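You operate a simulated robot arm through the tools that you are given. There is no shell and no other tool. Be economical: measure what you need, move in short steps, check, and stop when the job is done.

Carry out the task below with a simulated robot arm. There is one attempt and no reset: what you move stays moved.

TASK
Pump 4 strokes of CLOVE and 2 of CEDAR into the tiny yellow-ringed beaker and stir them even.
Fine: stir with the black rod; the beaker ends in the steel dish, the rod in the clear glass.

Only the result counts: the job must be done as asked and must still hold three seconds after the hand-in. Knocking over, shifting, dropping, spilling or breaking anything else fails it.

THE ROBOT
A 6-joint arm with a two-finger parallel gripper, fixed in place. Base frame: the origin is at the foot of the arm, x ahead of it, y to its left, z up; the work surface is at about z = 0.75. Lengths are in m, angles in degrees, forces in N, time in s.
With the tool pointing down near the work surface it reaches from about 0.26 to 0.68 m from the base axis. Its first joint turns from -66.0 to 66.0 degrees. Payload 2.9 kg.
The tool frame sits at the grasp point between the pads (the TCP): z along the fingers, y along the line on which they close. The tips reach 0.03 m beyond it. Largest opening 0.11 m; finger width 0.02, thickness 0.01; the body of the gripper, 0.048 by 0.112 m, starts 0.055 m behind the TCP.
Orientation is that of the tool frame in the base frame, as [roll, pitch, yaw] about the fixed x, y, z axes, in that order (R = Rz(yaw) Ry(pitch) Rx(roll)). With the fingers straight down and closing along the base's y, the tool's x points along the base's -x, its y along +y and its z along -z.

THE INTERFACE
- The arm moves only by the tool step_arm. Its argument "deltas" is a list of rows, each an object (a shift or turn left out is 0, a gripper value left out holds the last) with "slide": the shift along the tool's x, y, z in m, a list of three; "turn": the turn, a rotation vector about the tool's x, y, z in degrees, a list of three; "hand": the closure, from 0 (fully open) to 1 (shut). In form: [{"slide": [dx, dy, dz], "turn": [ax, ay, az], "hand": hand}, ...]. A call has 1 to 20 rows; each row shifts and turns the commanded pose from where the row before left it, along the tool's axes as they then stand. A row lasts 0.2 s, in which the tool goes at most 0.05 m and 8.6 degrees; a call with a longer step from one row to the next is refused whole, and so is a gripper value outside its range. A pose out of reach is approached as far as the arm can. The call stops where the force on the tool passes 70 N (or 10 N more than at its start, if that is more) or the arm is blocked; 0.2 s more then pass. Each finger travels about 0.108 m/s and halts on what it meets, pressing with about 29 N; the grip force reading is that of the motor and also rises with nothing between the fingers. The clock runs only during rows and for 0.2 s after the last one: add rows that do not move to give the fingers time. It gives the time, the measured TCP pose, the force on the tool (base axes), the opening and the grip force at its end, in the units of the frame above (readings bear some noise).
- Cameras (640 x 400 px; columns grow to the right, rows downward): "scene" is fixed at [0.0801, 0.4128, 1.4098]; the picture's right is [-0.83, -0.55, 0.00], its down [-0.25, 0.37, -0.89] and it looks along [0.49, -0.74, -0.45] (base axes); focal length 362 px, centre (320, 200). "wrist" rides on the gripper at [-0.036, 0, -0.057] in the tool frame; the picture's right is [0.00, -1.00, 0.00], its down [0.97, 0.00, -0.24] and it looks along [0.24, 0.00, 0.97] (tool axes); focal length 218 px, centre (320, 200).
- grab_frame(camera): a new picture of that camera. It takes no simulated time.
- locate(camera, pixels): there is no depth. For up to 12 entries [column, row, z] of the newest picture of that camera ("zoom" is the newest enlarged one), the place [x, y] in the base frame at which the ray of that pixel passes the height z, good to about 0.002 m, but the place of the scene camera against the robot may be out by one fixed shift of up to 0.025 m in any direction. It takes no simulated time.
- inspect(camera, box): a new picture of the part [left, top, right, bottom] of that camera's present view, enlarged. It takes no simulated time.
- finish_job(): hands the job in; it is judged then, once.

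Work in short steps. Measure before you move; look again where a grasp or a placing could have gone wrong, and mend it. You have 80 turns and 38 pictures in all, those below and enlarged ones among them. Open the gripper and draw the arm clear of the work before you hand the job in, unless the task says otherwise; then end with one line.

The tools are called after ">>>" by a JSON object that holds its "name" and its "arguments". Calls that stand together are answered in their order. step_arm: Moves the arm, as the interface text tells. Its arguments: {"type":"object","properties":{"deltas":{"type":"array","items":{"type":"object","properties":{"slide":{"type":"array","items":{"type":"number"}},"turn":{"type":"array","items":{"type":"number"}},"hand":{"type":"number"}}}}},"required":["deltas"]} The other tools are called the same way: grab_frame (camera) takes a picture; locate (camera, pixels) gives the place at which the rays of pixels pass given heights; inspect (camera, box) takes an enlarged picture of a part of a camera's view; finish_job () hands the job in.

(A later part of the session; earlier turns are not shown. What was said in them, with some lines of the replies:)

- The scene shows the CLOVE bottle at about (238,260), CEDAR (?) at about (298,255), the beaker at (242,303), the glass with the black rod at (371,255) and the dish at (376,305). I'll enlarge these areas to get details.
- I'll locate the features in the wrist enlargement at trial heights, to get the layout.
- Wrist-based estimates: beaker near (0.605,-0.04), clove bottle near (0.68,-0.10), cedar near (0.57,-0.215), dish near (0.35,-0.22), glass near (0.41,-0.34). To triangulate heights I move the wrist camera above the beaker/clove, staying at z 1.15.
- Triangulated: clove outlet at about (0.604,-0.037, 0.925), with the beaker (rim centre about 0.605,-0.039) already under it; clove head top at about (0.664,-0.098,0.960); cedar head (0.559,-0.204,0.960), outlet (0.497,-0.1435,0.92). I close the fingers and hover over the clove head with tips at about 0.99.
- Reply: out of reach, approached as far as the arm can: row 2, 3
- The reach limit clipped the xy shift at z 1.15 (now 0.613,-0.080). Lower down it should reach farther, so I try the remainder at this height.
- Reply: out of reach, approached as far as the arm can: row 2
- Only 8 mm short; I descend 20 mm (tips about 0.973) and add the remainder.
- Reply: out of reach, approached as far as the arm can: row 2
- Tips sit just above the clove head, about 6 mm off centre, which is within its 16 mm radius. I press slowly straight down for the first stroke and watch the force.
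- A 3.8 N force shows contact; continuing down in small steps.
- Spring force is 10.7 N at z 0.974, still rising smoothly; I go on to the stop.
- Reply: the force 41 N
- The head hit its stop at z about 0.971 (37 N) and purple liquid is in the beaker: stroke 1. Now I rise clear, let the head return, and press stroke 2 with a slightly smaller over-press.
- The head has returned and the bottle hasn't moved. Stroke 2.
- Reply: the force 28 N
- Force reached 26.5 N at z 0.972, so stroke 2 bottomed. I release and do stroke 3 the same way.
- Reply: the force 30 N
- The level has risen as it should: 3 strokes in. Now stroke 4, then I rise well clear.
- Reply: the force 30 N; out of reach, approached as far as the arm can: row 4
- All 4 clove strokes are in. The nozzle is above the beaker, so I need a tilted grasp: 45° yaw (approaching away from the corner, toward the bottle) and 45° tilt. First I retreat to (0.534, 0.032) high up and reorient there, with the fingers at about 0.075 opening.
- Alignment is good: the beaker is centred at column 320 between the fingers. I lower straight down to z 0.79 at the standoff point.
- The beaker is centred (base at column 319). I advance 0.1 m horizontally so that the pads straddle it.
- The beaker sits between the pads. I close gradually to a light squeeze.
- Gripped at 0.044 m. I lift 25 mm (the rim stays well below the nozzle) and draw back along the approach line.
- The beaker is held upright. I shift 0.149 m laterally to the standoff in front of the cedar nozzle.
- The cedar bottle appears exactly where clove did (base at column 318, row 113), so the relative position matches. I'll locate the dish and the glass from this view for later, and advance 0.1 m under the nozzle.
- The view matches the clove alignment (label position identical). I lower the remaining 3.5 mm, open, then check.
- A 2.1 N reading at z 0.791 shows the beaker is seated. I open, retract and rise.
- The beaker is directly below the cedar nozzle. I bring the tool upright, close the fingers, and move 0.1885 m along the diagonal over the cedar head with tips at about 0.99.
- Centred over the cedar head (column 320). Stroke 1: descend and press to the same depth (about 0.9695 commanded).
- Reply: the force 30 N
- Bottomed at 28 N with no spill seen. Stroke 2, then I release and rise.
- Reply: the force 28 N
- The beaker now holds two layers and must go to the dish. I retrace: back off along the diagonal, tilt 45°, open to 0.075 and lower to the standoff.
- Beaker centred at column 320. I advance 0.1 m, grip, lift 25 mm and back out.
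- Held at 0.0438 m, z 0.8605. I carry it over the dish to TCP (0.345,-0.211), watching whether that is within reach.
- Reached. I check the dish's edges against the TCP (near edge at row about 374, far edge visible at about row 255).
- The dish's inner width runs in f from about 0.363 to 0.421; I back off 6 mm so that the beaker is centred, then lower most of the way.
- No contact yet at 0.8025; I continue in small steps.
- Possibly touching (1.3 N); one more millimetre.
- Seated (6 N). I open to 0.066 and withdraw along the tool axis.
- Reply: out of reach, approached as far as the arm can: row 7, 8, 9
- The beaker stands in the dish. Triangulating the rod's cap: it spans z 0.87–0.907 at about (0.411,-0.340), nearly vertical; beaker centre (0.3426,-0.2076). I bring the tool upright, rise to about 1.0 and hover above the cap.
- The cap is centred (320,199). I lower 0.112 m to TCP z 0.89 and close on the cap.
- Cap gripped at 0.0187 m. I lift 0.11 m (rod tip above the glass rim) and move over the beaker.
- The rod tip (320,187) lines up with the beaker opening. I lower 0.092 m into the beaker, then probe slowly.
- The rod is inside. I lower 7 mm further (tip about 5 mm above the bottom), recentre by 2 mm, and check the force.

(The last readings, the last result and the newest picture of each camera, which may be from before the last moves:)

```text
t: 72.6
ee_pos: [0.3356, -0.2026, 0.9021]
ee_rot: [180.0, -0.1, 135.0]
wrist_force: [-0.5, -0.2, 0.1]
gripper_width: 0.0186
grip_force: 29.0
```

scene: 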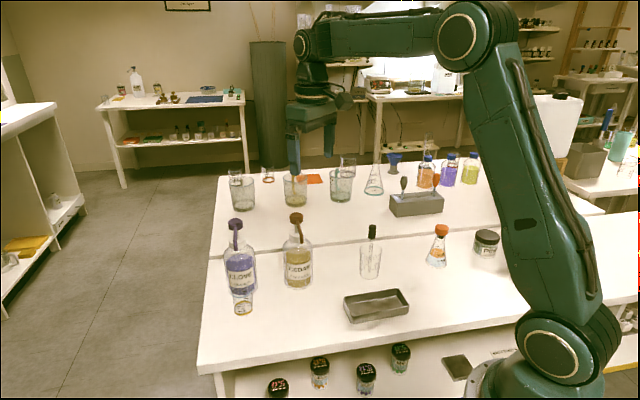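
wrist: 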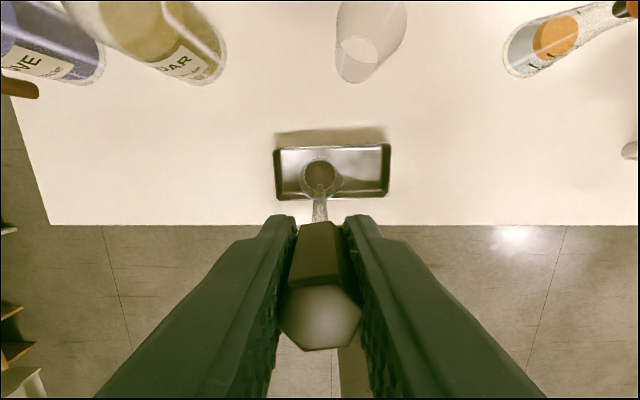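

One circle with no wall contact. I continue, two circles per call.

>>> {"name": "step_arm", "arguments": {"deltas": [{"slide": [-0.00205, 0.00495, 0]}, {"slide": [-0.00495, 0.00205, 0]}, {"slide": [-0.00495, -0.00205, 0]}, {"slide": [-0.00205, -0.00495, 0]}, {"slide": [0.00205, -0.00495, 0]}, {"slide": [0.00495, -0.00205, 0]}, {"slide": [0.00495, 0.00205, 0]}, {"slide": [0.00205, 0.00495, 0]}, {"slide": [-0.00205, 0.00495, 0]}, {"slide": [-0.00495, 0.00205, 0]}, {"slide": [-0.00495, -0.00205, 0]}, {"slide": [-0.00205, -0.00495, 0]}, {"slide": [0.00205, -0.00495, 0]}, {"slide": [0.00495, -0.00205, 0]}, {"slide": [0.00495, 0.00205, 0]}, {"slide": [0.00205, 0.00495, 0]}]}}

>>> {"name": "step_arm", "arguments": {"deltas": [{"slide": [-0.00205, 0.00495, 0]}, {"slide": [-0.00495, 0.00205, 0]}, {"slide": [-0.00495, -0.00205, 0]}, {"slide": [-0.00205, -0.00495, 0]}, {"slide": [0.00205, -0.00495, 0]}, {"slide": [0.00495, -0.00205, 0]}, {"slide": [0.00495, 0.00205, 0]}, {"slide": [0.00205, 0.00495, 0]}, {"slide": [-0.00205, 0.00495, 0]}, {"slide": [-0.00495, 0.00205, 0]}, {"slide": [-0.00495, -0.00205, 0]}, {"slide": [-0.00205, -0.00495, 0]}, {"slide": [0.00205, -0.00495, 0]}, {"slide": [0.00495, -0.00205, 0]}, {"slide": [0.00495, 0.00205, 0]}, {"slide": [0.00205, 0.00495, 0]}]}}

>>> {"name": "inspect", "arguments": {"camera": "scene", "box": [340, 240, 430, 330]}}

```text
t: 76.0
ee_pos: [0.3368, -0.2028, 0.9013]
ee_rot: [180.0, -0.1, 135.0]
wrist_force: [0.1, -0.2, 0.0]
gripper_width: 0.0187
grip_force: 28.8
```

```text
t: 79.4
ee_pos: [0.3356, -0.2021, 0.9012]
ee_rot: [-179.9, -0.1, 135.0]
wrist_force: [-0.6, -0.4, -0.2]
gripper_width: 0.0185
grip_force: 29.4
```

```text
4.44 times, centred on (385, 285) of scene
```

zoom: 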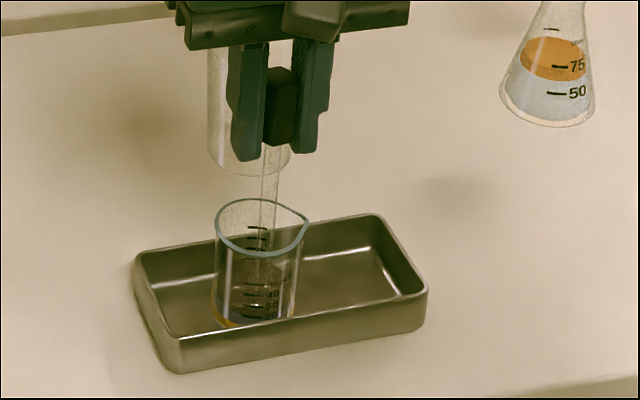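

Beaker unmoved and no forces. Bottom liquid isn't clearly mixed yet, so I lower another 3 mm and stir more circles, larger and quicker.

>>> {"name": "step_arm", "arguments": {"deltas": [{"slide": [0, 0, 0.0015]}, {"slide": [0, 0, 0.0015]}, {}]}}

>>> {"name": "step_arm", "arguments": {"deltas": [{"slide": [0.001, 0, 0]}, {"slide": [-0.008, 0.008, 0]}, {"slide": [-0.008, -0.008, 0]}, {"slide": [0.008, -0.008, 0]}, {"slide": [0.008, 0.008, 0]}, {"slide": [-0.008, 0.008, 0]}, {"slide": [-0.008, -0.008, 0]}, {"slide": [0.008, -0.008, 0]}, {"slide": [0.008, 0.008, 0]}, {"slide": [-0.008, 0.008, 0]}, {"slide": [-0.008, -0.008, 0]}, {"slide": [0.008, -0.008, 0]}, {"slide": [0.008, 0.008, 0]}, {"slide": [-0.008, 0.008, 0]}, {"slide": [-0.008, -0.008, 0]}, {"slide": [0.008, -0.008, 0]}, {"slide": [0.008, 0.008, 0]}]}}

>>> {"name": "step_arm", "arguments": {"deltas": [{"slide": [-0.008, 0.008, 0]}, {"slide": [-0.008, -0.008, 0]}, {"slide": [0.008, -0.008, 0]}, {"slide": [0.008, 0.008, 0]}, {"slide": [-0.008, 0.008, 0]}, {"slide": [-0.008, -0.008, 0]}, {"slide": [0.008, -0.008, 0]}, {"slide": [0.008, 0.008, 0]}, {"slide": [-0.008, 0.008, 0]}, {"slide": [-0.008, -0.008, 0]}, {"slide": [0.008, -0.008, 0]}, {"slide": [0.008, 0.008, 0]}, {"slide": [-0.008, 0.008, 0]}, {"slide": [-0.008, -0.008, 0]}, {"slide": [0.008, -0.008, 0]}, {"slide": [0.008, 0.008, 0]}]}}

>>> {"name": "step_arm", "arguments": {"deltas": [{"slide": [-0.008, 0.008, 0]}, {"slide": [-0.008, -0.008, 0]}, {"slide": [0.008, -0.008, 0]}, {"slide": [0.008, 0.008, 0]}, {"slide": [-0.008, 0.008, 0]}, {"slide": [-0.008, -0.008, 0]}, {"slide": [0.008, -0.008, 0]}, {"slide": [0.008, 0.008, 0]}, {"slide": [-0.008, 0.008, 0]}, {"slide": [-0.008, -0.008, 0]}, {"slide": [0.008, -0.008, 0]}, {"slide": [0.008, 0.008, 0]}, {"slide": [-0.008, 0.008, 0]}, {"slide": [-0.008, -0.008, 0]}, {"slide": [0.008, -0.008, 0]}, {"slide": [0.008, 0.008, 0]}, {"slide": [-0.008, 0, 0]}, {}]}}

```text
t: 80.2
ee_pos: [0.3367, -0.2019, 0.8986]
ee_rot: [-180.0, 0.0, 135.0]
wrist_force: [-0.1, 0.0, -0.1]
gripper_width: 0.0186
grip_force: 29.5
```

```text
t: 83.8
ee_pos: [0.334, -0.2027, 0.8976]
ee_rot: [179.9, 0.0, 135.0]
wrist_force: [-0.2, -0.2, 0.2]
gripper_width: 0.0186
grip_force: 28.9
```

```text
t: 87.2
ee_pos: [0.3352, -0.2006, 0.8985]
ee_rot: [-179.9, 0.0, 134.9]
wrist_force: [-0.1, 0.7, -0.7]
gripper_width: 0.0186
grip_force: 28.5
```

```text
t: 91.0
ee_pos: [0.3414, -0.2081, 0.8979]
ee_rot: [180.0, -0.1, 135.0]
wrist_force: [-1.0, -0.9, -1.0]
gripper_width: 0.0187
grip_force: 29.1
```

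About 17 circles done; a tight enlargement of the beaker to judge evenness.

>>> {"name": "inspect", "arguments": {"camera": "scene", "box": [376, 278, 420, 318]}}

```text
10.00 times, centred on (398, 298) of scene
```

zoom: 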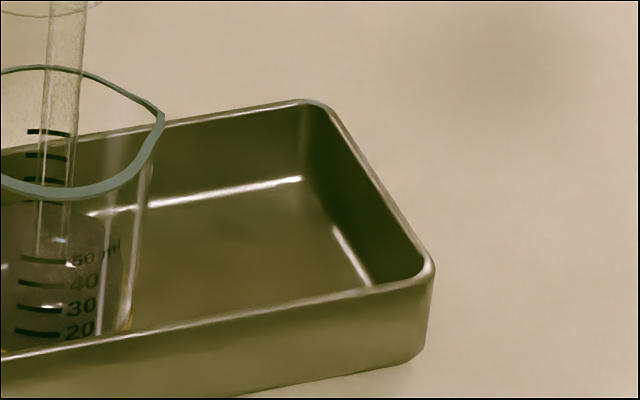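

The liquid now looks a single uniform tone with no layers. I lift the rod slowly, pausing so that it drains above the beaker.

>>> {"name": "step_arm", "arguments": {"deltas": [{"slide": [0, 0, -0.01]}, {"slide": [0, 0, -0.01]}, {"slide": [0, 0, -0.015]}, {"slide": [0, 0, -0.015]}, {"slide": [0, 0, -0.015]}, {}, {}, {"slide": [0, 0, -0.02]}, {"slide": [0, 0, -0.017]}, {}, {}, {}]}}

```text
t: 93.6
ee_pos: [0.3417, -0.2069, 1.0003]
ee_rot: [179.9, 0.0, 135.0]
wrist_force: [0.0, -0.8, 0.1]
gripper_width: 0.0186
grip_force: 29.4
```

Now back over the glass at (0.411,-0.339), high.

>>> {"name": "step_arm", "arguments": {"deltas": [{"slide": [-0.03, -0.0094, 0]}, {"slide": [-0.03, -0.0094, 0]}, {"slide": [-0.03, -0.0094, 0]}, {"slide": [-0.03, -0.0094, 0]}, {"slide": [-0.0223, -0.0069, 0]}, {}, {}]}}

>>> {"name": "grab_frame", "arguments": {"camera": "wrist"}}

```text
t: 95.2
ee_pos: [0.4107, -0.3394, 1.0007]
ee_rot: [-180.0, 0.0, 135.0]
wrist_force: [0.3, -0.4, -0.7]
gripper_width: 0.0185
grip_force: 28.7
```

```text
0 pictures are left
```

wrist: 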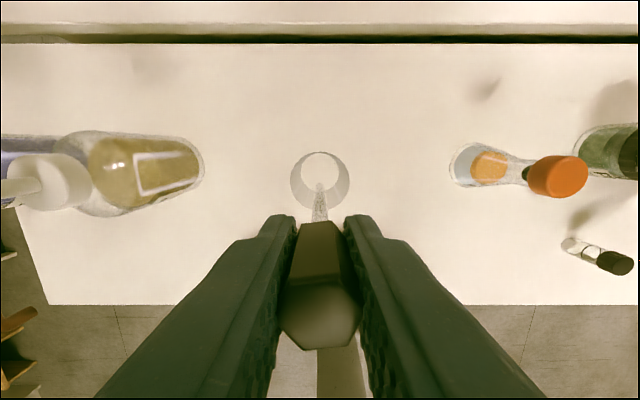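

Rod tip (320,187) is inside the rim circle (centre 320,180). I lower to just above the original height, then feel for contact.

>>> {"name": "step_arm", "arguments": {"deltas": [{"slide": [0, 0, 0.02]}, {"slide": [0, 0, 0.02]}, {"slide": [0, 0, 0.02]}, {"slide": [0, 0, 0.02]}, {"slide": [0, 0, 0.018]}, {"slide": [0, 0, 0.009]}, {}]}}

>>> {"name": "step_arm", "arguments": {"deltas": [{"slide": [0, 0, 0.001]}, {"slide": [0, 0, 0.001]}, {}]}}

```text
t: 96.8
ee_pos: [0.4108, -0.3384, 0.8937]
ee_rot: [-180.0, -0.1, 134.9]
wrist_force: [0.1, -0.1, 0.4]
gripper_width: 0.0186
grip_force: 29.3
```

```text
t: 97.6
ee_pos: [0.4102, -0.3403, 0.8913]
ee_rot: [-180.0, -0.1, 134.9]
wrist_force: [0.8, 0.3, 0.4]
gripper_width: 0.0188
grip_force: 29.1
```

Back at the original height to within a millimetre. I release gently and rise straight up.

>>> {"name": "step_arm", "arguments": {"deltas": [{"slide": [0, 0, 0.0008]}, {}, {"hand": 0.8}, {"hand": 0.72}, {"hand": 0.6}, {"hand": 0.4}, {}, {"slide": [0, 0, -0.015]}, {"slide": [0, 0, -0.03]}, {"slide": [0, 0, -0.04]}, {"slide": [0, 0, -0.04]}, {"slide": [0, 0, -0.04]}, {}, {}]}}

```text
t: 100.6
ee_pos: [0.4105, -0.3397, 1.056]
ee_rot: [-179.9, 0.0, 135.1]
wrist_force: [0.1, -0.2, 1.0]
gripper_width: 0.0662
grip_force: 0.1
```

The rod is released and the arm is clear (tips at 1.026, no load). I rise a bit more and let things settle before handing in.

>>> {"name": "step_arm", "arguments": {"deltas": [{"slide": [0, 0, -0.03], "hand": 0}, {"slide": [0, 0, -0.03]}, {}, {}, {}, {}, {}]}}

>>> {"name": "finish_job", "arguments": {}}

```text
t: 102.2
ee_pos: [0.4101, -0.3392, 1.114]
ee_rot: [180.0, 0.0, 135.0]
wrist_force: [-0.5, -0.4, 0.2]
gripper_width: 0.1101
grip_force: 0.1
```

```text
The job is handed in.
```

I handed in the job: 4 strokes of CLOVE and 2 of CEDAR are in the yellow-ringed beaker, stirred with the black rod until the colour looked uniform, the beaker is in the steel dish, and the rod is back in the clear glass; I had no pictures left, so its final release rests on force and position readings only.
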